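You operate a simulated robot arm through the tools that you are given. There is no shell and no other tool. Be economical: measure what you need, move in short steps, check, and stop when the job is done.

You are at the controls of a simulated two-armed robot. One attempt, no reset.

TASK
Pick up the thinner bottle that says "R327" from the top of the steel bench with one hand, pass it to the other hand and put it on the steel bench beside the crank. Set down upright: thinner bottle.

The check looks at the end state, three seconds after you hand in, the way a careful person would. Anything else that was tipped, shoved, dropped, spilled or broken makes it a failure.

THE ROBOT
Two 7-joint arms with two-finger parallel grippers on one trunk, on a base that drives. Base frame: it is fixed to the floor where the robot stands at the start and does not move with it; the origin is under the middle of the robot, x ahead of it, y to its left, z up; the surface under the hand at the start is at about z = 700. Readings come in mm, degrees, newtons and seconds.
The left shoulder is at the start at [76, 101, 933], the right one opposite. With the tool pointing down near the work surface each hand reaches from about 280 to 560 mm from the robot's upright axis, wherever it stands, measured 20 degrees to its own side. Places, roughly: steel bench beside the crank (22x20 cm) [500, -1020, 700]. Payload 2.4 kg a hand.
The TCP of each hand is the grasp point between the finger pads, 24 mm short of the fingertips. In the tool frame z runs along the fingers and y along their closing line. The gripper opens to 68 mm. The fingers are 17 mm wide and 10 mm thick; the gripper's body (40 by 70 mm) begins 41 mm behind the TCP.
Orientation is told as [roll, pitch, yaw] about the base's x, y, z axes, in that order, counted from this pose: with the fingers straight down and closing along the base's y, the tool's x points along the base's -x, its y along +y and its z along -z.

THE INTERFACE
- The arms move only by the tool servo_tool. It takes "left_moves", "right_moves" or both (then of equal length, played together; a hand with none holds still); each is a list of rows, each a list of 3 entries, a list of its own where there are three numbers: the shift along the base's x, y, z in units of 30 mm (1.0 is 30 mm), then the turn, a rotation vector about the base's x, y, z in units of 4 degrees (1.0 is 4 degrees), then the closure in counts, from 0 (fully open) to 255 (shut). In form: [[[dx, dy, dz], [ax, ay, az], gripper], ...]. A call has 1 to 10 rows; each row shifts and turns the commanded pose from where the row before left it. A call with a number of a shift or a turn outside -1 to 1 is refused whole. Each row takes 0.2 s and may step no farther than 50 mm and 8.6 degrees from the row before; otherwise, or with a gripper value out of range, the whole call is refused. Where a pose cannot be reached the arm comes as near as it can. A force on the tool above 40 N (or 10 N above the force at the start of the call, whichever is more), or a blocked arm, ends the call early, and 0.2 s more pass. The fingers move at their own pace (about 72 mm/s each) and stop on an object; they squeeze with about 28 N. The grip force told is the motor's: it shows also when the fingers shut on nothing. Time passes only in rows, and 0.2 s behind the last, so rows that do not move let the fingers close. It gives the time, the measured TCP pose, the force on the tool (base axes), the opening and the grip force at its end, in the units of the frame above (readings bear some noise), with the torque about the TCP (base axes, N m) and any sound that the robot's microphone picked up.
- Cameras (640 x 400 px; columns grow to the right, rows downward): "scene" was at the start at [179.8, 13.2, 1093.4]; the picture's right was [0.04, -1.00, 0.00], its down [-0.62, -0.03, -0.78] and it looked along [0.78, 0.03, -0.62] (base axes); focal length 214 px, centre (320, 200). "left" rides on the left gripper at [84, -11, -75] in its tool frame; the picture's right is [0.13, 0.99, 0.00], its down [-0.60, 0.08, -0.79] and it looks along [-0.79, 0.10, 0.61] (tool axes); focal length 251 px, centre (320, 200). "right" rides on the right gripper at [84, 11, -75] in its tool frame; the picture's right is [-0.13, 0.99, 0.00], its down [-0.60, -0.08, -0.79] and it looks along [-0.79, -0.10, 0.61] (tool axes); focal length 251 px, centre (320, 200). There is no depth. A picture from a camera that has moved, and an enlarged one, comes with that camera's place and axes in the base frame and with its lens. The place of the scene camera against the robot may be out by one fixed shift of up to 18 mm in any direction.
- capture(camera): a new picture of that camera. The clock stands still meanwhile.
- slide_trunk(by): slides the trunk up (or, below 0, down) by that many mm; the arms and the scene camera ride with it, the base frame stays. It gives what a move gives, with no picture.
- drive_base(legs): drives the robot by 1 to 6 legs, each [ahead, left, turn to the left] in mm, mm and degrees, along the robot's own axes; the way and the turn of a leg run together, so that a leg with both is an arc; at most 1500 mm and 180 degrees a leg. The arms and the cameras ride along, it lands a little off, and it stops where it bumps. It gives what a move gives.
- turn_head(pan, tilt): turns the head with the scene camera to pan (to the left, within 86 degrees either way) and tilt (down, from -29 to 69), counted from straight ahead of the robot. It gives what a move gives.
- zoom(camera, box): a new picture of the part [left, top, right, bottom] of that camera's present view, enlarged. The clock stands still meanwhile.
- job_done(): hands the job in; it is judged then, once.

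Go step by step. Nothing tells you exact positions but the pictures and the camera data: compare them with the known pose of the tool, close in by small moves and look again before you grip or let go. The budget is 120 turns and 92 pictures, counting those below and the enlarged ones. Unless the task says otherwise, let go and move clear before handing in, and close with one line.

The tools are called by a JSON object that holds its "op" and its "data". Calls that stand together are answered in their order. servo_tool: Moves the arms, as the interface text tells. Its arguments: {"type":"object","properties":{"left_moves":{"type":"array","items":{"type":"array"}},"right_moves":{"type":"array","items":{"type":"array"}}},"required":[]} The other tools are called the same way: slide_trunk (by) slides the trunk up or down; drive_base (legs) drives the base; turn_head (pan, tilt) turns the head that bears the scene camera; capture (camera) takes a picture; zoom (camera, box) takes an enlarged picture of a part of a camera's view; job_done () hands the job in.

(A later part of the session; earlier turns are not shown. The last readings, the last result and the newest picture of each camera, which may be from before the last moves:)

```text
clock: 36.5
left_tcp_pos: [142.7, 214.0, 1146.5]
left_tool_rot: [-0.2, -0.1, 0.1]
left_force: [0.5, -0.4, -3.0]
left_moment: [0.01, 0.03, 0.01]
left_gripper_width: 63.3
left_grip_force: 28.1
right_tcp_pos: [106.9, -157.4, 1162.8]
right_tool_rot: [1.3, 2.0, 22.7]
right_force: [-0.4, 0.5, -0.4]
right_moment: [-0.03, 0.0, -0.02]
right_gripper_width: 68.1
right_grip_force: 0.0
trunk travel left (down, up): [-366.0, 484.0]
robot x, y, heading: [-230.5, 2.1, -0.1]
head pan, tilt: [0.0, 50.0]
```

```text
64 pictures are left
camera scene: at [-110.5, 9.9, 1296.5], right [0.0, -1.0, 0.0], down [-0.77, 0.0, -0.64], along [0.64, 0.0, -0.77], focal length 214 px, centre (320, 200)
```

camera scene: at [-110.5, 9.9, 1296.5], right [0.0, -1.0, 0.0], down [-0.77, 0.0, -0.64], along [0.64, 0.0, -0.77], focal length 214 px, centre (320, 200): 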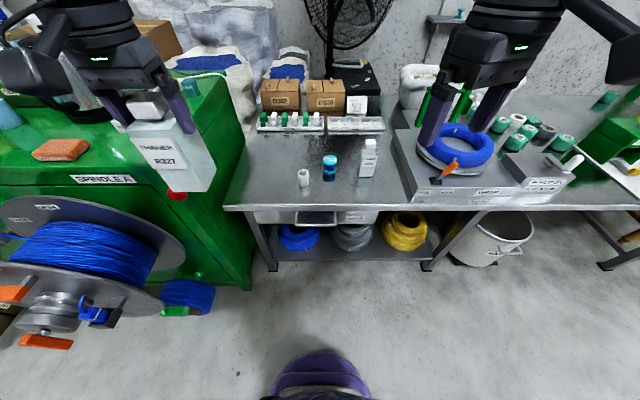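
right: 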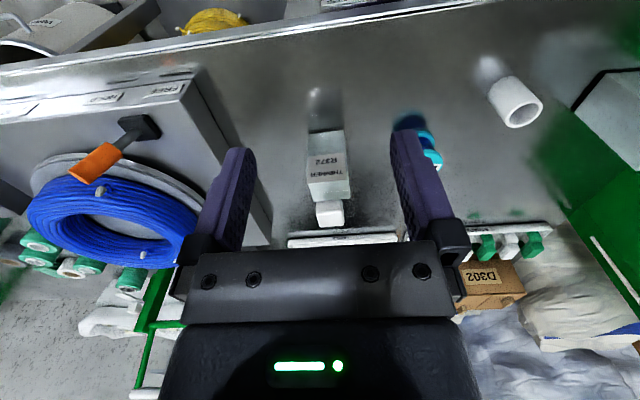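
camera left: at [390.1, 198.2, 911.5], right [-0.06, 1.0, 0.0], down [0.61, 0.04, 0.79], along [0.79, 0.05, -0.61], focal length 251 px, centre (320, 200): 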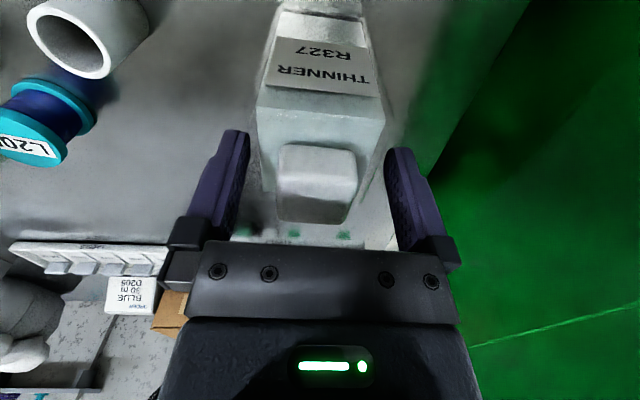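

Both arms are back in good posture with the bottle secure. Now I'll move the left hand inward at this height, and the right outward a little.

{"op": "servo_tool", "data": {"left_moves": [[[0.2, -0.7, 0], [0, 0, 0], 255], [[0.2, -0.7, 0], [0, 0, 0], 255], [[0.2, -0.7, 0], [0, 0, 0], 255], [[0.2, -0.7, 0], [0, 0, 0], 255], [[0.2, -0.7, 0], [0, 0, 0], 255]], "right_moves": [[[0, -0.5, 0], [0, 0, 0], 0], [[0, -0.5, 0], [0, 0, 0], 0], [[0, -0.5, 0], [0, 0, 0], 0], [[0, -0.5, 0], [0, 0, 0], 0], [[0, -0.5, 0], [0, 0, 0], 0]]}}

```text
clock: 37.7
left_tcp_pos: [166.5, 139.0, 1146.3]
left_tool_rot: [-0.2, -0.1, 0.3]
left_force: [0.4, -0.1, -3.3]
left_moment: [-0.02, 0.03, 0.02]
left_gripper_width: 63.3
left_grip_force: 28.2
left hand out of reach, approached as far as the arm can: row 4, 5
right_tcp_pos: [105.5, -232.5, 1164.1]
right_tool_rot: [1.1, 2.1, 22.8]
right_force: [0.9, -0.2, 0.5]
right_moment: [0.03, -0.02, 0.0]
right_gripper_width: 68.0
right_grip_force: 0.0
trunk travel left (down, up): [-366.0, 484.0]
robot x, y, heading: [-234.2, 2.5, -0.0]
head pan, tilt: [0.0, 50.0]
```

The left stops at about y=139 here. I'll probe what the right hand can do by yawing and tilting it to point forward-left without other motion.

{"op": "servo_tool", "data": {"right_moves": [[[0, 0, 0], [0, 0, 1], 0], [[0, 0, 0], [0, 0, 1], 0], [[0, 0, 0], [0, 0, 1], 0], [[0, 0, 0], [0, 0, 1], 0], [[0, 0, 0], [0, 0, 1], 0], [[0, 0, 0], [0, 0, 1], 0], [[0, 0, 0], [0, 0, 1], 0], [[0, 0, 0], [0, 0, 1], 0], [[0, 0, 0], [0, 0, 1], 0]]}}

{"op": "servo_tool", "data": {"right_moves": [[[0.15, 0.26, 0], [0.86, -0.5, 0], 0], [[0.15, 0.26, 0], [0.86, -0.5, 0], 0], [[0.15, 0.26, 0], [0.86, -0.5, 0], 0], [[0.15, 0.26, 0], [0.86, -0.5, 0], 0], [[0.15, 0.26, 0], [0.86, -0.5, 0], 0], [[0.15, 0.26, 0], [0.86, -0.5, 0], 0], [[0.15, 0.26, 0], [0.86, -0.5, 0], 0], [[0.15, 0.26, 0], [0.86, -0.5, 0], 0], [[0.15, 0.26, 0], [0.86, -0.5, 0], 0], [[0.15, 0.26, 0], [0.86, -0.5, 0], 0]]}}

{"op": "capture", "data": {"camera": "scene"}}

```text
clock: 39.7
left_tcp_pos: [166.3, 138.3, 1147.4]
left_tool_rot: [-0.1, -0.1, 0.0]
left_force: [1.0, -0.8, -3.7]
left_moment: [-0.01, 0.0, 0.01]
left_gripper_width: 63.4
left_grip_force: 27.9
right_tcp_pos: [57.7, -171.2, 1141.0]
right_tool_rot: [1.1, 2.1, 58.8]
right_force: [-0.5, 0.8, 0.7]
right_moment: [-0.03, 0.04, 0.0]
right_gripper_width: 67.8
right_grip_force: 0.0
right hand out of reach, approached as far as the arm can: row 3, 4, 5, 6, 7, 8, 9
trunk travel left (down, up): [-366.0, 484.0]
robot x, y, heading: [-231.1, -0.6, -0.3]
head pan, tilt: [0.0, 50.0]
```

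```text
clock: 41.9
left_tcp_pos: [167.5, 138.5, 1147.2]
left_tool_rot: [-0.2, -0.1, 0.1]
left_force: [-0.2, -0.2, -3.6]
left_moment: [0.01, -0.03, -0.03]
left_gripper_width: 63.4
left_grip_force: 27.6
right_tcp_pos: [104.2, -93.6, 1140.4]
right_tool_rot: [2.1, -37.8, 58.5]
right_force: [-0.5, -0.9, 0.4]
right_moment: [-0.01, 0.05, 0.01]
right_gripper_width: 68.2
right_grip_force: 0.0
trunk travel left (down, up): [-366.0, 484.0]
robot x, y, heading: [-226.0, 2.3, 0.0]
head pan, tilt: [0.0, 50.0]
```

```text
63 pictures are left
camera scene: at [-110.3, 9.9, 1296.5], right [0.0, -1.0, 0.0], down [-0.77, 0.0, -0.64], along [0.64, 0.0, -0.77], focal length 214 px, centre (320, 200)
```

scene: 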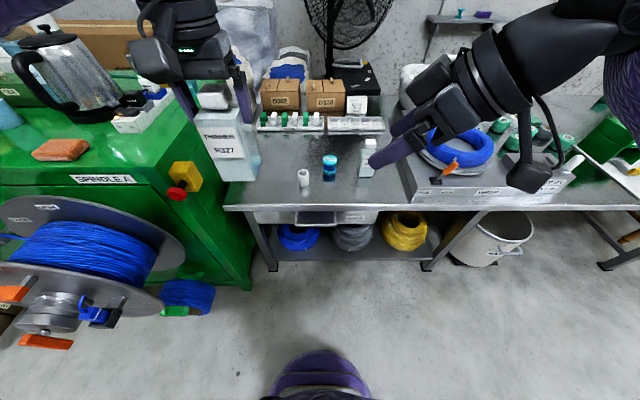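

The right hand tilts well here. Now I'll yaw the left hand (and bottle) to -31.5° so the bottle faces the right hand, and advance the right toward a pre-grasp while tilting more.

{"op": "servo_tool", "data": {"left_moves": [[[0, 0, 0], [0, 0, -1], 255], [[0, 0, 0], [0, 0, -1], 255], [[0, 0, 0], [0, 0, -1], 255], [[0, 0, 0], [0, 0, -1], 255], [[0, 0, 0], [0, 0, -1], 255], [[0, 0, 0], [0, 0, -1], 255], [[0, 0, 0], [0, 0, -1], 255], [[0, 0, 0], [0, 0, -0.9], 255]], "right_moves": [[[0, 0, 0], [0.86, -0.5, 0], 0], [[0, 0, 0], [0.86, -0.5, 0], 0], [[0, 0, 0], [0.43, -0.25, 0], 0], [[0.1, 0.3, 0], [0, 0, 0], 0], [[0.1, 0.5, 0], [0, 0, 0], 0], [[0.1, 0.5, 0], [0, 0, 0], 0], [[0.1, 0.5, 0], [0, 0, 0], 0], [[0.1, 0.5, 0], [0, 0, 0], 0]]}}

{"op": "capture", "data": {"camera": "scene"}}

{"op": "capture", "data": {"camera": "right"}}

```text
clock: 43.7
left_tcp_pos: [167.3, 138.5, 1147.0]
left_tool_rot: [-0.2, -0.2, -31.7]
left_force: [0.3, 0.1, -4.0]
left_moment: [0.02, 0.04, -0.01]
left_gripper_width: 63.3
left_grip_force: 27.6
right_tcp_pos: [118.3, -23.7, 1140.7]
right_tool_rot: [2.4, -47.6, 58.2]
right_force: [0.0, -0.4, -0.2]
right_moment: [0.01, -0.01, -0.03]
right_gripper_width: 68.0
right_grip_force: 0.0
trunk travel left (down, up): [-366.0, 484.0]
robot x, y, heading: [-231.9, -0.7, -0.2]
head pan, tilt: [0.0, 50.0]
```

```text
62 pictures are left
camera scene: at [-110.3, 10.0, 1296.5], right [0.0, -1.0, 0.0], down [-0.77, 0.0, -0.64], along [0.64, 0.0, -0.77], focal length 214 px, centre (320, 200)
```

scene: 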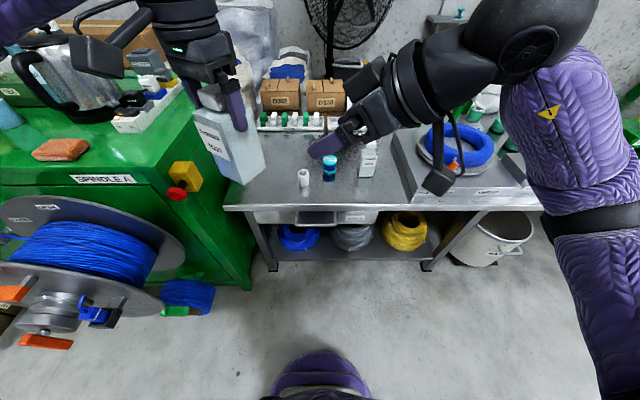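

```text
61 pictures are left
camera right: at [51.6, -115.5, 1130.0], right [-0.81, 0.57, 0.12], down [0.0, -0.21, 0.98], along [0.58, 0.79, 0.17], focal length 251 px, centre (320, 200)
```

right: 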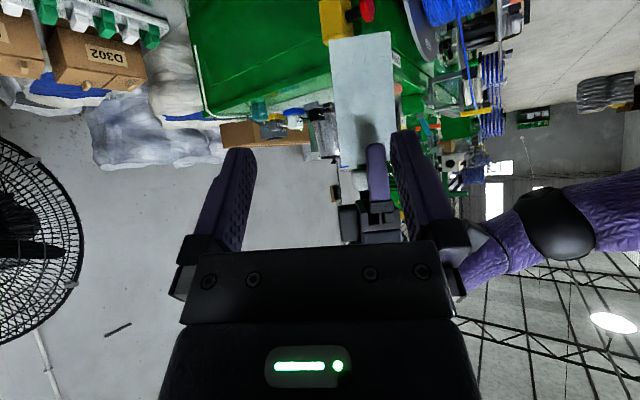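

Both hands are well posed and geometry agrees: bottle centre ≈[171, 137], left fingertips at z≈1123. I'll move the right to the pre-grasp 90 mm back along its axis.

{"op": "servo_tool", "data": {"right_moves": [[[0.06, 0.6, -0.1], [0, 0, 0], 0], [[0.06, 0.6, -0.1], [0, 0, 0], 0], [[0.06, 0.6, -0.1], [0, 0, 0], 0], [[0.06, 0.6, -0.1], [0, 0, 0], 0], [[0, 0.5, -0.1], [0, 0, 0], 0]]}}

{"op": "capture", "data": {"camera": "right"}}

{"op": "zoom", "data": {"camera": "scene", "box": [140, 20, 440, 220]}}

```text
clock: 44.9
left_tcp_pos: [165.9, 138.2, 1147.7]
left_tool_rot: [-0.2, -0.1, -31.6]
left_force: [-0.2, 0.4, -4.1]
left_moment: [-0.01, 0.01, -0.01]
left_gripper_width: 63.4
left_grip_force: 28.3
right_tcp_pos: [126.0, 62.2, 1126.8]
right_tool_rot: [2.5, -47.6, 58.3]
right_force: [-0.3, 0.2, -1.0]
right_moment: [0.02, 0.03, 0.02]
right_gripper_width: 68.4
right_grip_force: 0.1
trunk travel left (down, up): [-366.0, 484.0]
robot x, y, heading: [-230.2, -2.4, -0.2]
head pan, tilt: [0.0, 50.0]
```

```text
60 pictures are left
camera right: at [58.1, -28.4, 1115.2], right [-0.81, 0.57, 0.12], down [0.0, -0.21, 0.98], along [0.58, 0.79, 0.17], focal length 251 px, centre (320, 200)
```

right: 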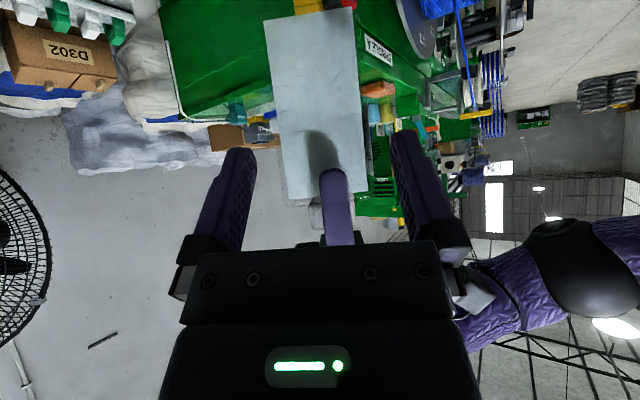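

```text
2.00 times, centred on (290, 120) of scene
camera zoom: at [-110.3, 10.1, 1296.5], right [0.0, -1.0, 0.0], down [-0.77, 0.0, -0.64], along [0.64, 0.0, -0.77], focal length 429 px, centre (380, 360)
```

zoom: 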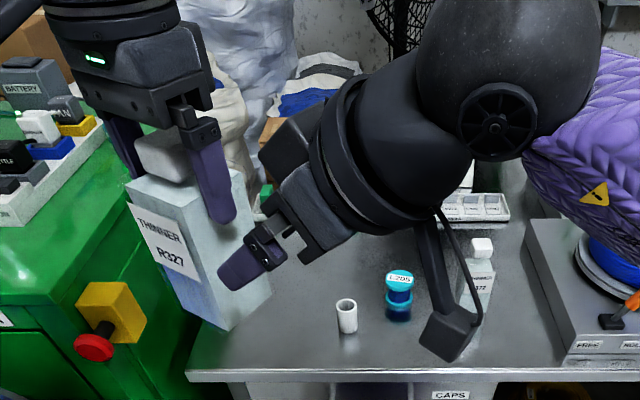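

Alignment looks centred. I'll advance 55 mm along the tool axis and look again.

{"op": "servo_tool", "data": {"right_moves": [[[0.18, 0.29, -0.31], [0, 0, 0], 0], [[0.18, 0.29, -0.31], [0, 0, 0], 0], [[0.18, 0.29, -0.31], [0, 0, 0], 0], [[0.18, 0.29, -0.31], [0, 0, 0], 0]]}}

{"op": "capture", "data": {"camera": "right"}}

{"op": "zoom", "data": {"camera": "scene", "box": [140, 20, 440, 220]}}

```text
clock: 45.9
left_tcp_pos: [168.3, 138.6, 1146.9]
left_tool_rot: [-0.1, -0.1, -31.6]
left_force: [0.6, 0.0, -2.0]
left_moment: [0.01, 0.0, 0.01]
left_gripper_width: 63.6
left_grip_force: 27.9
right_tcp_pos: [147.9, 96.3, 1087.1]
right_tool_rot: [2.3, -47.7, 58.2]
right_force: [0.1, -0.8, -0.1]
right_moment: [0.0, 0.0, 0.02]
right_gripper_width: 68.0
right_grip_force: 0.1
trunk travel left (down, up): [-366.0, 484.0]
robot x, y, heading: [-230.9, 3.2, -0.1]
head pan, tilt: [0.0, 50.0]
```

```text
58 pictures are left
camera right: at [80.1, 6.5, 1076.9], right [-0.81, 0.57, 0.12], down [0.0, -0.21, 0.98], along [0.58, 0.79, 0.17], focal length 251 px, centre (320, 200)
```

right: 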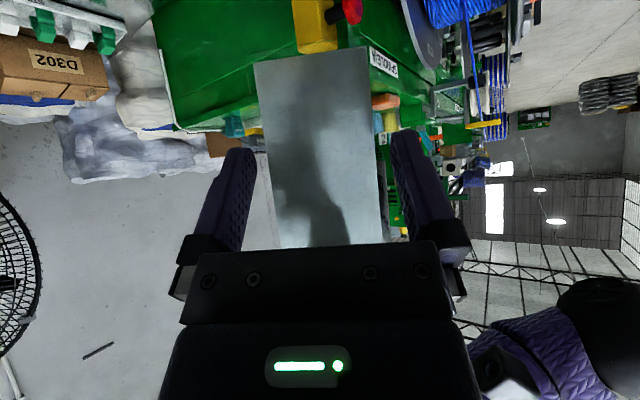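

```text
2.00 times, centred on (290, 120) of scene
camera zoom: at [-110.3, 10.0, 1296.5], right [0.0, -1.0, 0.0], down [-0.77, 0.0, -0.64], along [0.64, 0.0, -0.77], focal length 429 px, centre (380, 360)
```

zoom: 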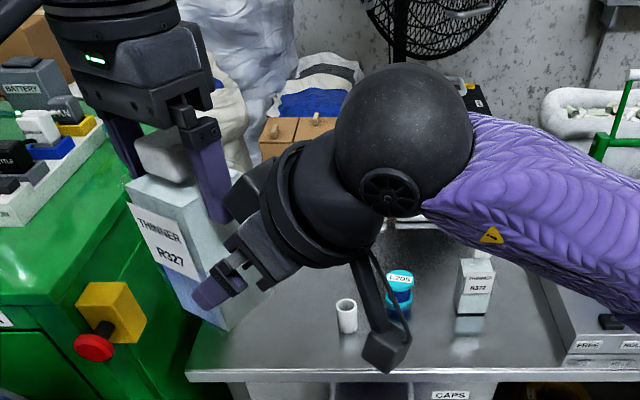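

Centred between the fingers, with clearance to the left fingertip about 10 mm by my geometry. I'll advance the last 35 mm gently.

{"op": "servo_tool", "data": {"right_moves": [[[0.1, 0.19, -0.19], [0, 0, 0], 0], [[0.1, 0.19, -0.19], [0, 0, 0], 0], [[0.1, 0.19, -0.19], [0, 0, 0], 0]]}}

{"op": "capture", "data": {"camera": "right"}}

{"op": "zoom", "data": {"camera": "scene", "box": [160, 40, 320, 200]}}

```text
clock: 46.5
left_tcp_pos: [169.1, 142.5, 1146.0]
left_tool_rot: [0.2, 0.1, -30.8]
left_force: [6.0, 8.2, -2.8]
left_moment: [0.04, -0.01, 0.1]
left_gripper_width: 63.5
left_grip_force: 28.2
right_tcp_pos: [151.7, 106.9, 1080.5]
right_tool_rot: [2.2, -47.9, 58.4]
right_force: [-5.4, -7.3, -1.3]
right_moment: [0.44, -0.33, 0.02]
right_gripper_width: 68.1
right_grip_force: 0.0
trunk travel left (down, up): [-366.0, 484.0]
robot x, y, heading: [-232.2, 1.9, -0.0]
head pan, tilt: [0.0, 50.0]
stopped in row 2 (left hand): the force on the tool passed its limit at 49 N (the readings are from after the stop); the commanded pose is now the measured one
```

```text
56 pictures are left
camera right: at [85.2, 16.2, 1068.9], right [-0.81, 0.57, 0.12], down [0.0, -0.21, 0.98], along [0.58, 0.8, 0.17], focal length 251 px, centre (320, 200)
```

right: 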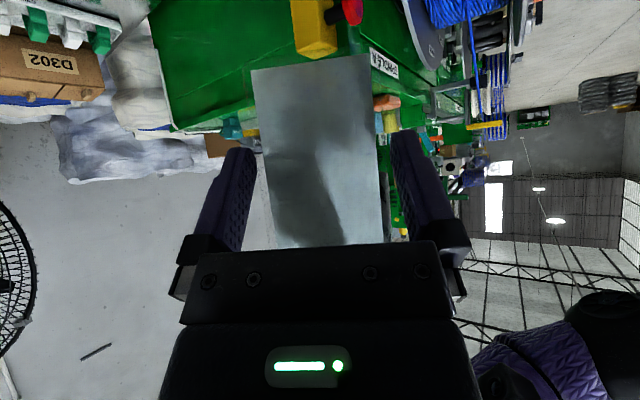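

```text
2.50 times, centred on (240, 120) of scene
camera zoom: at [-110.3, 10.0, 1296.5], right [0.0, -1.0, 0.0], down [-0.77, 0.0, -0.64], along [0.64, 0.0, -0.77], focal length 536 px, centre (520, 400)
```

zoom: 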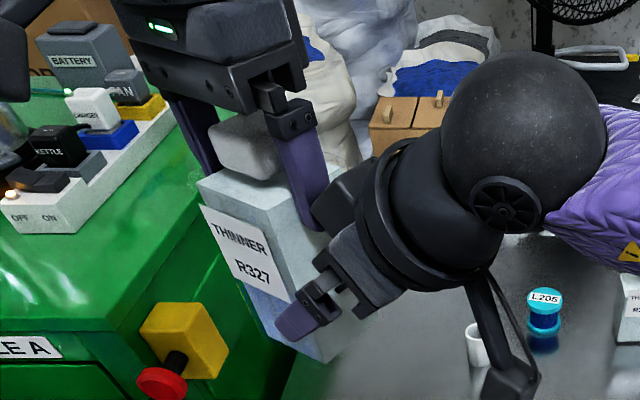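

The right gripper's top housing touched the left fingertip (about 8 N). The bottle is still held, so I'll back the right hand straight out along its axis and rethink the approach: horizontal, with the hand rolled so the housing is underneath.

{"op": "servo_tool", "data": {"right_moves": [[[-0.2, -0.32, 0.34], [0, 0, 0], 0], [[-0.39, -0.63, 0.67], [0, 0, 0], 0], [[-0.39, -0.63, 0.67], [0, 0, 0], 0], [[-0.39, -0.63, 0.3], [0, 0, 0], 0], [[-0.39, -0.9, 0], [0, 0, 0], 0], [[0, -1, 0], [0, 0, 0], 0]]}}

{"op": "zoom", "data": {"camera": "scene", "box": [140, 0, 440, 220]}}

```text
clock: 47.9
left_tcp_pos: [168.3, 141.8, 1146.3]
left_tool_rot: [0.3, 0.1, -31.0]
left_force: [0.5, 0.7, -3.0]
left_moment: [0.02, 0.0, -0.02]
left_gripper_width: 63.1
left_grip_force: 28.3
right_tcp_pos: [99.7, -16.0, 1140.4]
right_tool_rot: [2.2, -47.9, 58.4]
right_force: [-0.3, 1.2, -0.5]
right_moment: [0.0, 0.0, -0.01]
right_gripper_width: 68.0
right_grip_force: 0.0
trunk travel left (down, up): [-366.0, 484.0]
robot x, y, heading: [-230.1, -0.6, -0.1]
head pan, tilt: [0.0, 50.0]
```

```text
1.82 times, centred on (290, 110) of scene
camera zoom: at [-110.4, 9.6, 1296.5], right [0.0, -1.0, 0.0], down [-0.77, 0.0, -0.64], along [0.64, 0.0, -0.77], focal length 390 px, centre (374, 364)
```

zoom: 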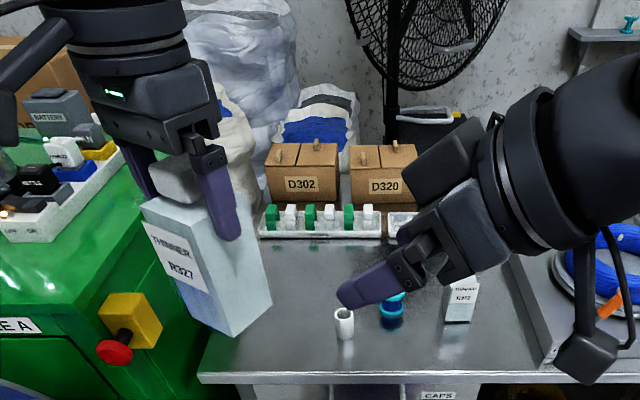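

With the hand nearly horizontal (≈75°) the housing stays clear of the left finger and the grip can be higher. I'll tilt the right hand 27° more and go to a new pre-grasp.

{"op": "servo_tool", "data": {"right_moves": [[[0, 0, 0], [0.86, -0.5, 0], 0], [[0, 0, 0], [0.86, -0.5, 0], 0], [[0, 0, 0], [0.86, -0.5, 0], 0], [[0, 0, 0], [0.86, -0.5, 0], 0], [[0, 0, 0], [0.86, -0.5, 0], 0], [[0, 0, 0], [0.86, -0.5, 0], 0], [[0, 0, 0], [0.7, -0.4, 0], 0]]}}

{"op": "capture", "data": {"camera": "right"}}

{"op": "capture", "data": {"camera": "scene"}}

```text
clock: 49.5
left_tcp_pos: [168.0, 141.2, 1146.2]
left_tool_rot: [0.2, 0.1, -31.1]
left_force: [-0.8, 0.1, -4.1]
left_moment: [-0.01, 0.01, -0.03]
left_gripper_width: 63.4
left_grip_force: 27.8
right_tcp_pos: [100.7, -14.7, 1139.2]
right_tool_rot: [4.8, -75.1, 56.1]
right_force: [0.4, 0.7, -0.5]
right_moment: [-0.02, -0.01, 0.0]
right_gripper_width: 68.0
right_grip_force: 0.1
trunk travel left (down, up): [-366.0, 484.0]
robot x, y, heading: [-232.1, -2.4, -0.1]
head pan, tilt: [0.0, 50.0]
```

```text
53 pictures are left
camera right: at [41.5, -91.5, 1078.6], right [-0.85, 0.51, 0.15], down [-0.22, -0.58, 0.79], along [0.49, 0.63, 0.6], focal length 251 px, centre (320, 200)
```

right: 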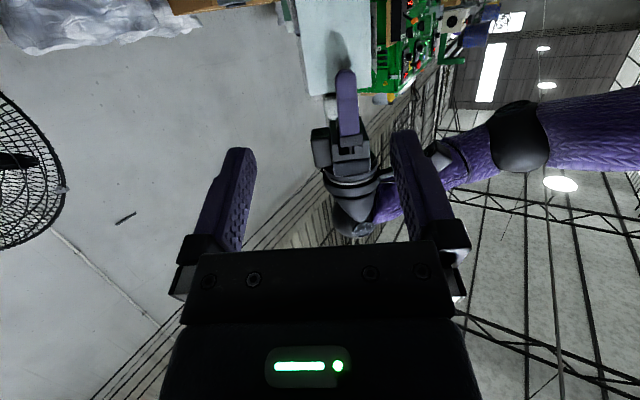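

```text
52 pictures are left
camera scene: at [-110.4, 9.9, 1296.5], right [0.0, -1.0, 0.0], down [-0.77, 0.0, -0.64], along [0.64, 0.0, -0.77], focal length 214 px, centre (320, 200)
```

scene: 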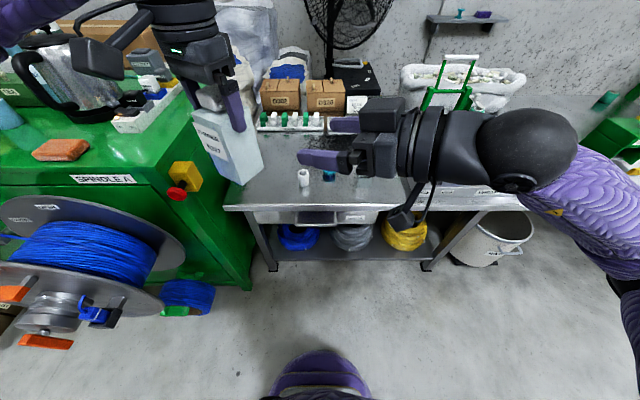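

Pose is as wanted; tiny yaw/roll correction (≈2°) and on to the pre-grasp 90 mm from the bottle.

{"op": "servo_tool", "data": {"right_moves": [[[0.14, 0.64, -0.05], [-0.18, -0.32, -0.35], 0], [[0.14, 0.64, -0.05], [0, 0, 0], 0], [[0.14, 0.64, -0.04], [0, 0, 0], 0]]}}

{"op": "capture", "data": {"camera": "right"}}

{"op": "zoom", "data": {"camera": "scene", "box": [140, 20, 440, 220]}}

```text
clock: 50.3
left_tcp_pos: [168.6, 141.8, 1145.5]
left_tool_rot: [0.2, 0.1, -30.9]
left_force: [0.6, 0.7, -4.2]
left_moment: [0.03, 0.03, 0.0]
left_gripper_width: 63.2
left_grip_force: 27.3
right_tcp_pos: [113.5, 41.8, 1136.4]
right_tool_rot: [-0.8, -75.0, 60.1]
right_force: [0.4, -1.2, -0.1]
right_moment: [-0.01, -0.03, 0.05]
right_gripper_width: 67.9
right_grip_force: 0.1
trunk travel left (down, up): [-366.0, 484.0]
robot x, y, heading: [-232.1, -0.3, -0.2]
head pan, tilt: [0.0, 50.0]
```

```text
51 pictures are left
camera right: at [53.9, -32.8, 1074.4], right [-0.84, 0.54, 0.12], down [-0.25, -0.56, 0.79], along [0.49, 0.63, 0.6], focal length 251 px, centre (320, 200)
```

right: 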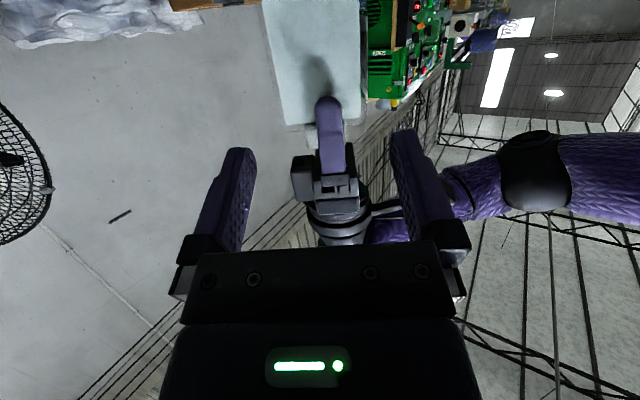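

```text
2.00 times, centred on (290, 120) of scene
camera zoom: at [-110.3, 10.1, 1296.5], right [0.0, -1.0, 0.0], down [-0.77, 0.0, -0.64], along [0.64, 0.0, -0.77], focal length 429 px, centre (380, 360)
```

zoom: 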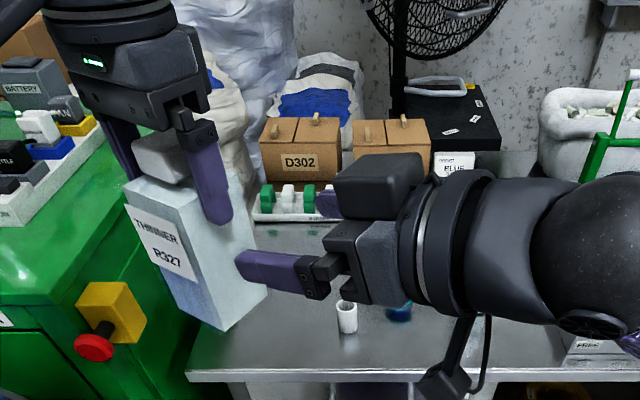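

Aligned and centred. Advancing 60 mm along the axis.

{"op": "servo_tool", "data": {"right_moves": [[[0.25, 0.41, -0.13], [0, 0, 0], 0], [[0.25, 0.41, -0.13], [0, 0, 0], 0], [[0.25, 0.41, -0.13], [0, 0, 0], 0], [[0.25, 0.41, -0.13], [0, 0, 0], 0]]}}

{"op": "capture", "data": {"camera": "right"}}

{"op": "zoom", "data": {"camera": "scene", "box": [160, 40, 320, 200]}}

```text
clock: 51.3
left_tcp_pos: [169.3, 142.7, 1145.1]
left_tool_rot: [0.2, 0.2, -31.0]
left_force: [0.0, 0.0, -3.7]
left_moment: [0.0, 0.01, 0.01]
left_gripper_width: 63.5
left_grip_force: 27.8
right_tcp_pos: [142.5, 91.7, 1120.2]
right_tool_rot: [-0.9, -75.1, 60.2]
right_force: [-0.1, 0.3, 0.3]
right_moment: [-0.06, -0.03, -0.01]
right_gripper_width: 68.1
right_grip_force: 0.0
trunk travel left (down, up): [-366.0, 484.0]
robot x, y, heading: [-230.3, 4.0, 0.1]
head pan, tilt: [0.0, 50.0]
```

```text
49 pictures are left
camera right: at [83.3, 16.3, 1058.4], right [-0.84, 0.54, 0.12], down [-0.25, -0.56, 0.79], along [0.49, 0.63, 0.6], focal length 251 px, centre (320, 200)
```

right: 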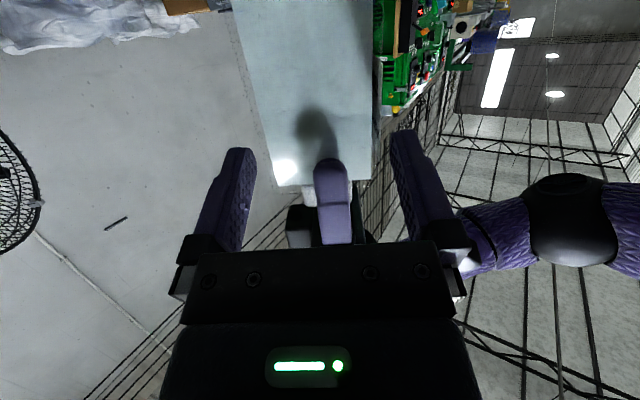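

```text
2.50 times, centred on (240, 120) of scene
camera zoom: at [-110.3, 10.1, 1296.5], right [0.0, -1.0, 0.0], down [-0.77, 0.0, -0.64], along [0.64, 0.0, -0.77], focal length 536 px, centre (520, 400)
```

zoom: 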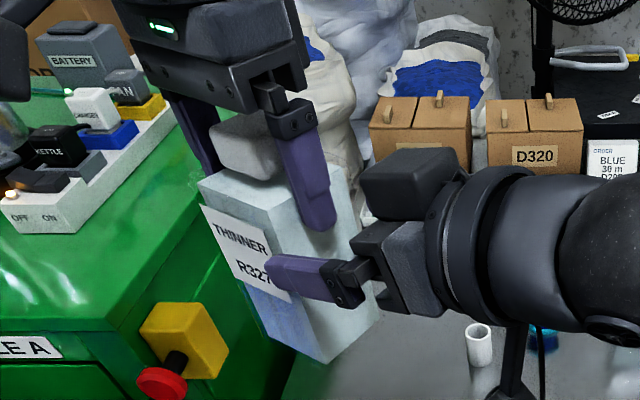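

Fingers are straddling the bottle symmetrically. Advancing the last ~28 mm, then checking before closing.

{"op": "servo_tool", "data": {"right_moves": [[[0.16, 0.27, -0.08], [0, 0, 0], 0], [[0.16, 0.27, -0.08], [0, 0, 0], 0], [[0.16, 0.27, -0.08], [0, 0, 0], 0]]}}

{"op": "capture", "data": {"camera": "right"}}

{"op": "zoom", "data": {"camera": "scene", "box": [160, 40, 320, 200]}}

```text
clock: 52.1
left_tcp_pos: [168.6, 142.3, 1145.2]
left_tool_rot: [0.1, 0.1, -30.9]
left_force: [0.0, 0.6, -3.4]
left_moment: [0.01, 0.02, 0.01]
left_gripper_width: 63.3
left_grip_force: 27.8
right_tcp_pos: [157.2, 116.4, 1112.9]
right_tool_rot: [-0.9, -75.2, 60.0]
right_force: [-0.4, -0.6, 0.7]
right_moment: [-0.02, 0.0, 0.02]
right_gripper_width: 67.9
right_grip_force: 0.0
trunk travel left (down, up): [-366.0, 484.0]
robot x, y, heading: [-234.0, -1.9, -0.2]
head pan, tilt: [0.0, 50.0]
```

```text
47 pictures are left
camera right: at [97.8, 40.6, 1050.9], right [-0.84, 0.54, 0.12], down [-0.25, -0.56, 0.79], along [0.49, 0.63, 0.6], focal length 251 px, centre (320, 200)
```

right: 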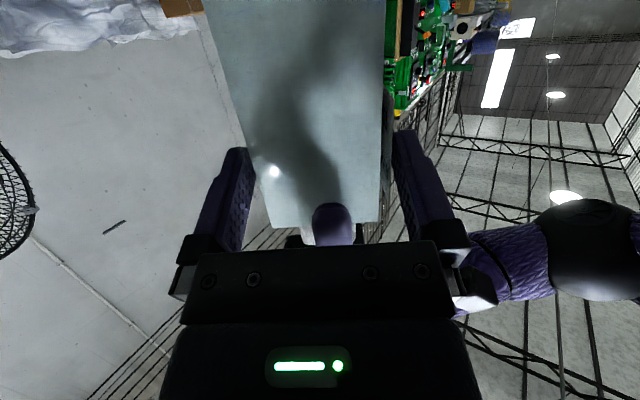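

```text
2.50 times, centred on (240, 120) of scene
camera zoom: at [-110.3, 10.0, 1296.5], right [0.0, -1.0, 0.0], down [-0.77, 0.0, -0.64], along [0.64, 0.0, -0.77], focal length 536 px, centre (520, 400)
```

zoom: 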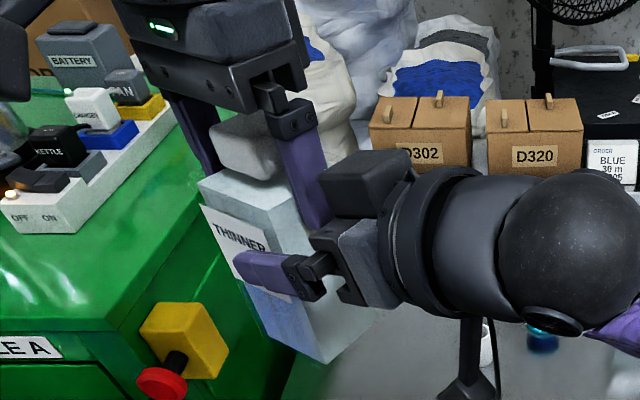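

No contact and well placed. Closing the right hand.

{"op": "servo_tool", "data": {"right_moves": [[[0, 0, 0], [0, 0, 0], 255], [[0, 0, 0], [0, 0, 0], 255], [[0, 0, 0], [0, 0, 0], 255]], "left_moves": [[[0, 0, 0], [0, 0, 0], 255], [[0, 0, 0], [0, 0, 0], 255], [[0, 0, 0], [0, 0, 0], 255]]}}

{"op": "capture", "data": {"camera": "right"}}

```text
clock: 52.9
left_tcp_pos: [168.0, 141.0, 1144.7]
left_tool_rot: [0.1, 0.0, -31.1]
left_force: [-13.2, -0.9, -2.6]
left_moment: [0.06, 0.22, -0.03]
left_gripper_width: 63.5
left_grip_force: 28.0
right_tcp_pos: [157.9, 115.4, 1111.9]
right_tool_rot: [-0.8, -75.1, 60.0]
right_force: [13.0, -0.4, -0.4]
right_moment: [-0.04, 0.2, -0.3]
right_gripper_width: 63.7
right_grip_force: 28.0
trunk travel left (down, up): [-366.0, 484.0]
robot x, y, heading: [-228.9, 1.1, -0.0]
head pan, tilt: [0.0, 50.0]
```

```text
45 pictures are left
camera right: at [98.0, 40.1, 1050.9], right [-0.83, 0.54, 0.12], down [-0.25, -0.56, 0.79], along [0.49, 0.63, 0.6], focal length 251 px, centre (320, 200)
```

right: 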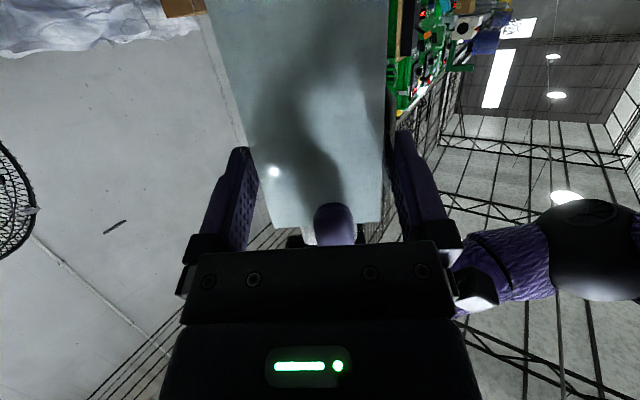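

The right hand grips the body too. Now I'll open the left and lift it straight up.

{"op": "servo_tool", "data": {"left_moves": [[[0, 0, 0], [0, 0, 0], 0], [[0, 0, 0], [0, 0, 0], 0]], "right_moves": [[[0, 0, 0], [0, 0, 0], 255], [[0, 0, 0], [0, 0, 0], 255]]}}

{"op": "servo_tool", "data": {"left_moves": [[[0, 0, 0.2], [0, 0, 0], 0], [[0, 0, 0.3], [0, 0, 0], 0], [[0, 0, 0.4], [0, 0, 0], 0], [[0, 0, 0.5], [0, 0, 0], 0], [[0, 0, 0.5], [0, 0, 0], 0]], "right_moves": [[[0, 0, 0], [0, 0, 0], 255], [[0, 0, 0], [0, 0, 0], 255], [[0, 0, 0], [0, 0, 0], 255], [[0, 0, 0], [0, 0, 0], 255], [[0, 0, 0], [0, 0, 0], 255]]}}

{"op": "capture", "data": {"camera": "scene"}}

```text
clock: 53.5
left_tcp_pos: [167.8, 141.3, 1145.4]
left_tool_rot: [0.2, -0.1, -31.0]
left_force: [0.5, 0.1, -0.1]
left_moment: [0.01, 0.0, -0.01]
left_gripper_width: 67.9
left_grip_force: 0.1
right_tcp_pos: [156.1, 116.5, 1113.1]
right_tool_rot: [-0.8, -75.0, 60.1]
right_force: [0.0, 0.1, -0.6]
right_moment: [-0.12, 0.04, 0.01]
right_gripper_width: 63.7
right_grip_force: 28.4
trunk travel left (down, up): [-366.0, 484.0]
robot x, y, heading: [-229.3, -0.2, -0.0]
head pan, tilt: [0.0, 50.0]
```

```text
clock: 54.7
left_tcp_pos: [152.6, 154.4, 1197.0]
left_tool_rot: [0.1, 0.0, -31.0]
left_force: [-0.7, 0.3, -0.8]
left_moment: [0.01, 0.0, -0.02]
left_gripper_width: 67.9
left_grip_force: 0.0
left hand out of reach, approached as far as the arm can: row 2, 3, 4, 5
right_tcp_pos: [155.5, 114.7, 1111.9]
right_tool_rot: [-0.8, -75.1, 60.0]
right_force: [0.0, 0.5, -0.3]
right_moment: [-0.09, 0.05, -0.02]
right_gripper_width: 63.4
right_grip_force: 28.1
trunk travel left (down, up): [-366.0, 484.0]
robot x, y, heading: [-234.2, 0.7, -0.1]
head pan, tilt: [0.0, 50.0]
```

```text
44 pictures are left
camera scene: at [-110.4, 10.0, 1296.5], right [0.0, -1.0, 0.0], down [-0.77, 0.0, -0.64], along [0.64, 0.0, -0.77], focal length 214 px, centre (320, 200)
```

scene: 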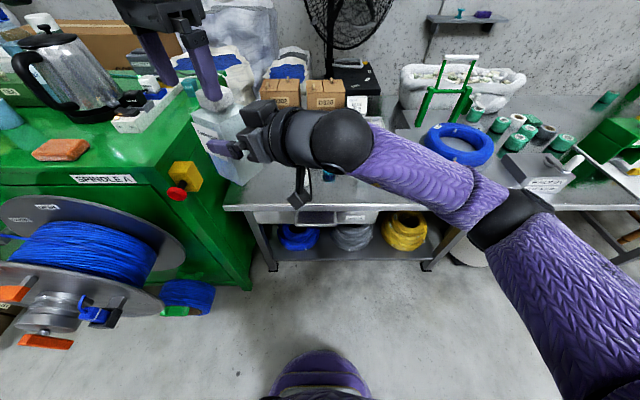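

The left has risen but drifted a bit; let me look closely before moving it away.

{"op": "zoom", "data": {"camera": "scene", "box": [140, 0, 300, 200]}}

{"op": "capture", "data": {"camera": "left"}}

```text
2.00 times, centred on (220, 100) of scene
camera zoom: at [-110.4, 10.0, 1296.5], right [0.0, -1.0, 0.0], down [-0.77, 0.0, -0.64], along [0.64, 0.0, -0.77], focal length 429 px, centre (520, 400)
```

zoom: 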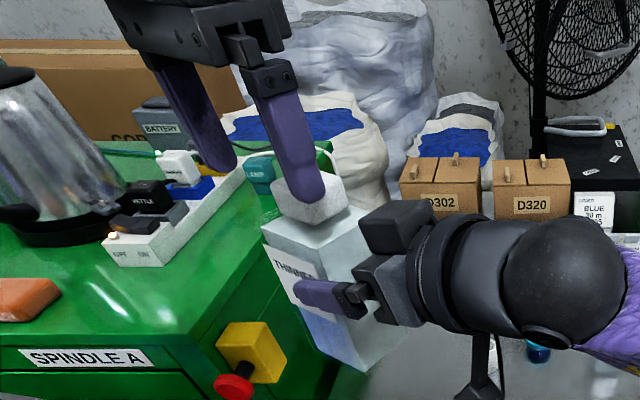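

```text
42 pictures are left
camera left: at [74.4, 187.8, 1271.7], right [0.4, 0.92, 0.0], down [0.56, -0.25, 0.79], along [0.73, -0.32, -0.61], focal length 251 px, centre (320, 200)
```

left: 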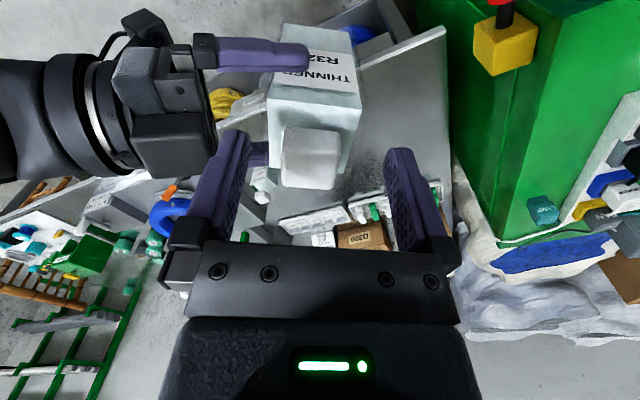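

The right hand holds the bottle alone. I'll lower the right 45 mm to separate from the left, then retract the left outward.

{"op": "servo_tool", "data": {"right_moves": [[[0, 0, -0.4], [0, 0, 0], 255], [[0, 0, -0.5], [0, 0, 0], 255], [[0, 0, -0.6], [0, 0, 0], 255]]}}

{"op": "servo_tool", "data": {"left_moves": [[[0, 0.4, 0], [0, 0, 1], 0], [[0, 0.4, 0], [0, 0, 1], 0], [[0, 0.4, 0], [0, 0, 1], 0], [[0, 0.4, 0], [0, 0, 1], 0], [[0, 0.4, 0], [0, 0, 1], 0], [[0, 0.3, 0], [0, 0, 1], 0]]}}

{"op": "capture", "data": {"camera": "scene"}}

```text
clock: 55.5
left_tcp_pos: [151.0, 154.1, 1196.5]
left_tool_rot: [0.2, 0.0, -31.0]
left_force: [0.3, 0.7, -0.7]
left_moment: [-0.02, -0.03, 0.02]
left_gripper_width: 68.1
left_grip_force: 0.1
right_tcp_pos: [156.2, 114.4, 1068.2]
right_tool_rot: [-0.9, -75.1, 60.3]
right_force: [0.3, -0.5, -1.1]
right_moment: [-0.09, 0.01, 0.02]
right_gripper_width: 63.3
right_grip_force: 27.9
trunk travel left (down, up): [-366.0, 484.0]
robot x, y, heading: [-231.0, 1.3, -0.3]
head pan, tilt: [0.0, 50.0]
```

```text
clock: 56.9
left_tcp_pos: [151.9, 224.2, 1195.7]
left_tool_rot: [0.1, 0.0, -6.9]
left_force: [-0.3, 0.5, -0.4]
left_moment: [-0.01, 0.04, -0.01]
left_gripper_width: 68.1
left_grip_force: 0.1
right_tcp_pos: [156.6, 115.3, 1068.5]
right_tool_rot: [-0.8, -75.1, 60.1]
right_force: [0.7, 0.2, 0.6]
right_moment: [-0.14, 0.06, -0.06]
right_gripper_width: 63.4
right_grip_force: 27.8
trunk travel left (down, up): [-366.0, 484.0]
robot x, y, heading: [-231.8, 4.9, -0.0]
head pan, tilt: [0.0, 50.0]
```

```text
41 pictures are left
camera scene: at [-110.4, 10.0, 1296.5], right [0.0, -1.0, 0.0], down [-0.77, 0.0, -0.64], along [0.64, 0.0, -0.77], focal length 214 px, centre (320, 200)
```

scene: 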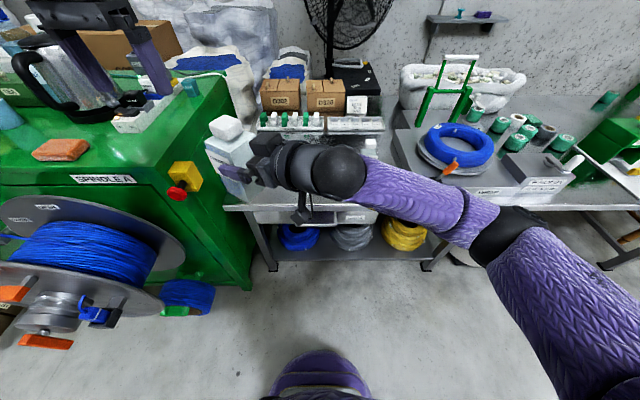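

Handover done. I'll bring the bottle in front of the right side and look toward the target area.

{"op": "servo_tool", "data": {"right_moves": [[[0, -0.6, 0], [0, 0, 0], 255], [[0, -0.8, 0], [0, 0, 0], 255], [[0, -0.8, 0], [0, 0, 0], 255], [[0, -0.8, 0], [0, 0, 0], 255], [[0, -0.8, 0], [0, 0, 0], 255]]}}

{"op": "turn_head", "data": {"pan": -55, "tilt": 30}}

{"op": "capture", "data": {"camera": "scene"}}

```text
clock: 58.1
left_tcp_pos: [151.8, 223.3, 1195.5]
left_tool_rot: [0.2, 0.1, -6.9]
left_force: [0.5, -0.1, -0.6]
left_moment: [-0.03, -0.01, 0.01]
left_gripper_width: 68.0
left_grip_force: 0.1
right_tcp_pos: [157.7, 0.5, 1067.2]
right_tool_rot: [-0.9, -75.0, 60.2]
right_force: [-0.8, -0.1, -0.2]
right_moment: [-0.09, 0.01, 0.0]
right_gripper_width: 63.6
right_grip_force: 28.0
trunk travel left (down, up): [-366.0, 484.0]
robot x, y, heading: [-232.1, -1.7, 0.2]
head pan, tilt: [0.0, 50.0]
```

```text
clock: 59.3
left_tcp_pos: [152.3, 223.3, 1196.3]
left_tool_rot: [0.1, 0.1, -6.9]
left_force: [0.1, 1.0, -0.2]
left_moment: [0.04, -0.03, -0.01]
left_gripper_width: 68.1
left_grip_force: 0.0
right_tcp_pos: [155.2, 0.2, 1067.5]
right_tool_rot: [-0.8, -75.1, 60.1]
right_force: [0.8, -1.0, -0.3]
right_moment: [-0.11, 0.06, 0.0]
right_gripper_width: 63.4
right_grip_force: 28.2
trunk travel left (down, up): [-366.0, 484.0]
robot x, y, heading: [-231.3, 0.8, -0.1]
head pan, tilt: [-55.0, 30.0]
```

```text
40 pictures are left
camera scene: at [-135.5, -64.1, 1326.0], right [-0.82, -0.57, 0.0], down [-0.29, 0.41, -0.87], along [0.5, -0.71, -0.5], focal length 214 px, centre (320, 200)
```

scene: 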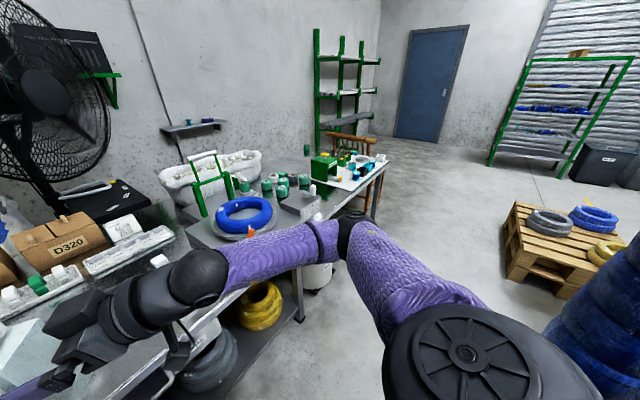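

The path to the right is clear floor. I'll drive sideways 980 mm to stand in front of the target and look.

{"op": "drive_base", "data": {"legs": [[-60, 0, 0], [0, -980, 0]]}}

{"op": "turn_head", "data": {"pan": -10, "tilt": 40}}

{"op": "capture", "data": {"camera": "scene"}}

```text
clock: 65.0
left_tcp_pos: [91.1, -759.7, 1196.2]
left_tool_rot: [0.3, 0.1, -7.1]
left_force: [0.0, 0.3, -0.8]
left_moment: [0.0, 0.0, 0.01]
left_gripper_width: 68.1
left_grip_force: 0.1
right_tcp_pos: [94.7, -982.5, 1068.1]
right_tool_rot: [-0.8, -75.0, 60.0]
right_force: [-0.3, 0.4, 0.2]
right_moment: [-0.1, 0.08, -0.03]
right_gripper_width: 63.3
right_grip_force: 28.0
trunk travel left (down, up): [-366.0, 484.0]
robot x, y, heading: [-293.1, -982.9, -0.1]
head pan, tilt: [-55.0, 30.0]
```

```text
clock: 66.1
left_tcp_pos: [91.3, -759.2, 1196.4]
left_tool_rot: [0.1, 0.1, -7.0]
left_force: [-0.8, 0.9, -0.2]
left_moment: [-0.03, -0.02, -0.01]
left_gripper_width: 68.0
left_grip_force: 0.0
right_tcp_pos: [95.3, -981.8, 1067.5]
right_tool_rot: [-0.7, -75.1, 60.0]
right_force: [-0.5, 0.3, -0.4]
right_moment: [-0.12, 0.05, -0.04]
right_gripper_width: 63.3
right_grip_force: 27.7
trunk travel left (down, up): [-366.0, 484.0]
robot x, y, heading: [-291.8, -982.4, 0.1]
head pan, tilt: [-10.0, 40.0]
```

```text
39 pictures are left
camera scene: at [-165.3, -987.1, 1310.7], right [-0.18, -0.98, 0.0], down [-0.63, 0.11, -0.77], along [0.75, -0.14, -0.64], focal length 214 px, centre (320, 200)
```

scene: 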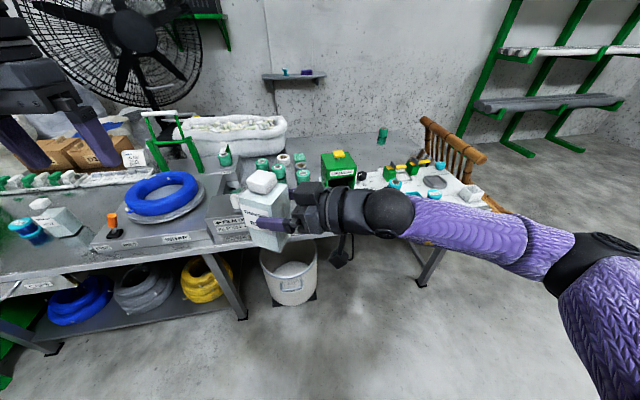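

The bottle blocks my view of the target, so I'll raise the right hand 100 mm and look beneath it.

{"op": "servo_tool", "data": {"right_moves": [[[0, -0.4, 0.8], [0, 0, 0], 255], [[0, -0.4, 0.8], [0, 0, 0], 255], [[0, -0.4, 0.8], [0, 0, 0], 255], [[0, -0.4, 0.8], [0, 0, 0], 255]]}}

{"op": "turn_head", "data": {"pan": -5, "tilt": 36}}

{"op": "capture", "data": {"camera": "scene"}}

{"op": "capture", "data": {"camera": "left"}}

```text
clock: 67.1
left_tcp_pos: [91.0, -759.8, 1194.8]
left_tool_rot: [0.3, 0.1, -7.0]
left_force: [-0.2, -0.3, 0.6]
left_moment: [0.02, -0.01, 0.01]
left_gripper_width: 68.0
left_grip_force: 0.1
right_tcp_pos: [90.1, -1029.1, 1161.0]
right_tool_rot: [0.5, -75.2, 57.9]
right_force: [-0.3, -0.4, -3.3]
right_moment: [-0.1, 0.03, 0.05]
right_gripper_width: 63.3
right_grip_force: 28.6
right hand out of reach, approached as far as the arm can: row 4
trunk travel left (down, up): [-366.0, 484.0]
robot x, y, heading: [-292.5, -983.1, -0.5]
head pan, tilt: [-10.0, 40.0]
```

```text
clock: 67.8
left_tcp_pos: [91.7, -760.1, 1196.6]
left_tool_rot: [0.2, 0.1, -6.9]
left_force: [-0.4, -0.2, -0.1]
left_moment: [0.0, -0.01, 0.02]
left_gripper_width: 68.0
left_grip_force: 0.0
right_tcp_pos: [90.9, -1028.3, 1163.1]
right_tool_rot: [0.2, -75.3, 58.3]
right_force: [0.9, -0.4, -3.3]
right_moment: [-0.08, 0.04, 0.02]
right_gripper_width: 63.4
right_grip_force: 28.1
trunk travel left (down, up): [-366.0, 484.0]
robot x, y, heading: [-292.6, -982.6, -0.1]
head pan, tilt: [-5.0, 36.0]
```

```text
38 pictures are left
camera scene: at [-161.8, -980.0, 1316.7], right [-0.09, -1.0, 0.0], down [-0.59, 0.05, -0.81], along [0.81, -0.07, -0.59], focal length 214 px, centre (320, 200)
```

scene: 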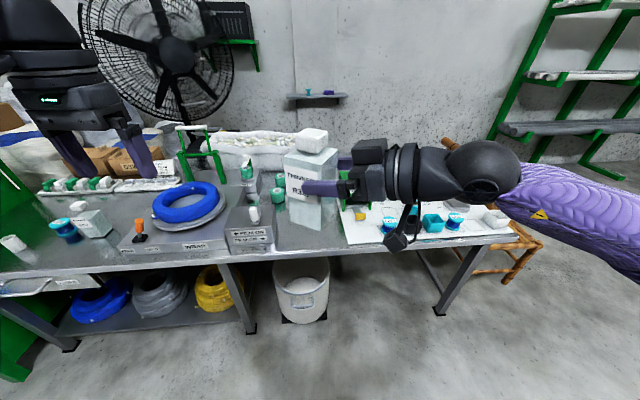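

```text
37 pictures are left
camera left: at [6.3, -760.2, 1271.4], right [-0.01, 1.0, 0.0], down [0.61, 0.0, 0.79], along [0.79, 0.01, -0.61], focal length 251 px, centre (320, 200)
```

left: 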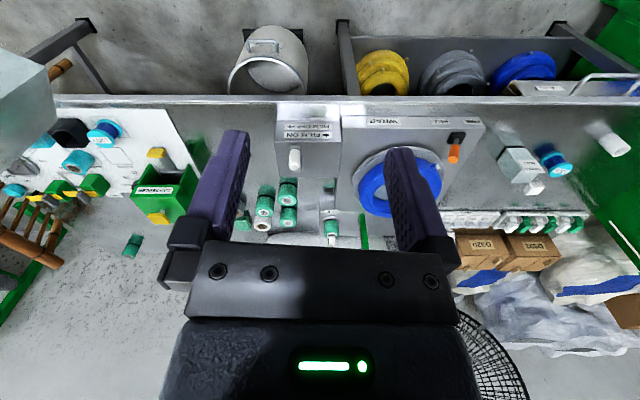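

The left camera shows it well: the target is the open steel strip between the "FILM" machine and the white board. Zooming.

{"op": "zoom", "data": {"camera": "left", "box": [140, 80, 360, 270]}}

{"op": "zoom", "data": {"camera": "scene", "box": [220, 120, 380, 280]}}

```text
2.11 times, centred on (250, 175) of left
camera zoom: at [6.3, -760.2, 1271.4], right [-0.01, 1.0, 0.0], down [0.61, 0.0, 0.79], along [0.79, 0.01, -0.61], focal length 529 px, centre (467, 253)
```

zoom: 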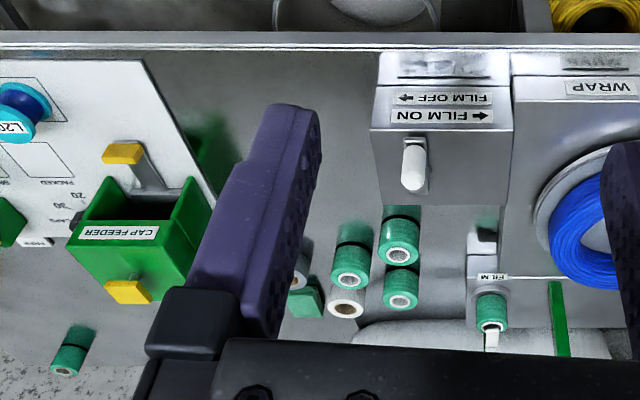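

```text
2.50 times, centred on (300, 200) of scene
camera zoom: at [-161.8, -980.0, 1316.7], right [-0.09, -1.0, 0.0], down [-0.59, 0.05, -0.81], along [0.81, -0.07, -0.59], focal length 536 px, centre (370, 200)
```

zoom: 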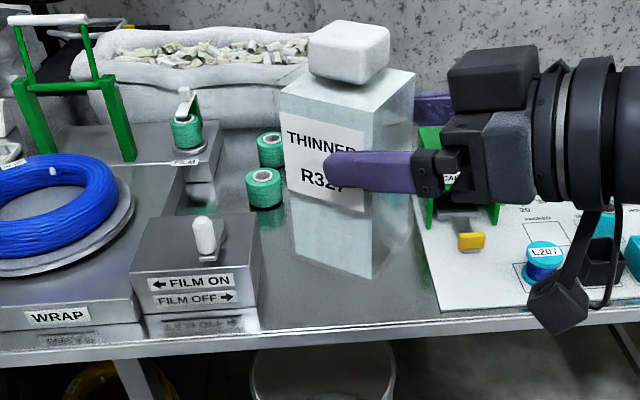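

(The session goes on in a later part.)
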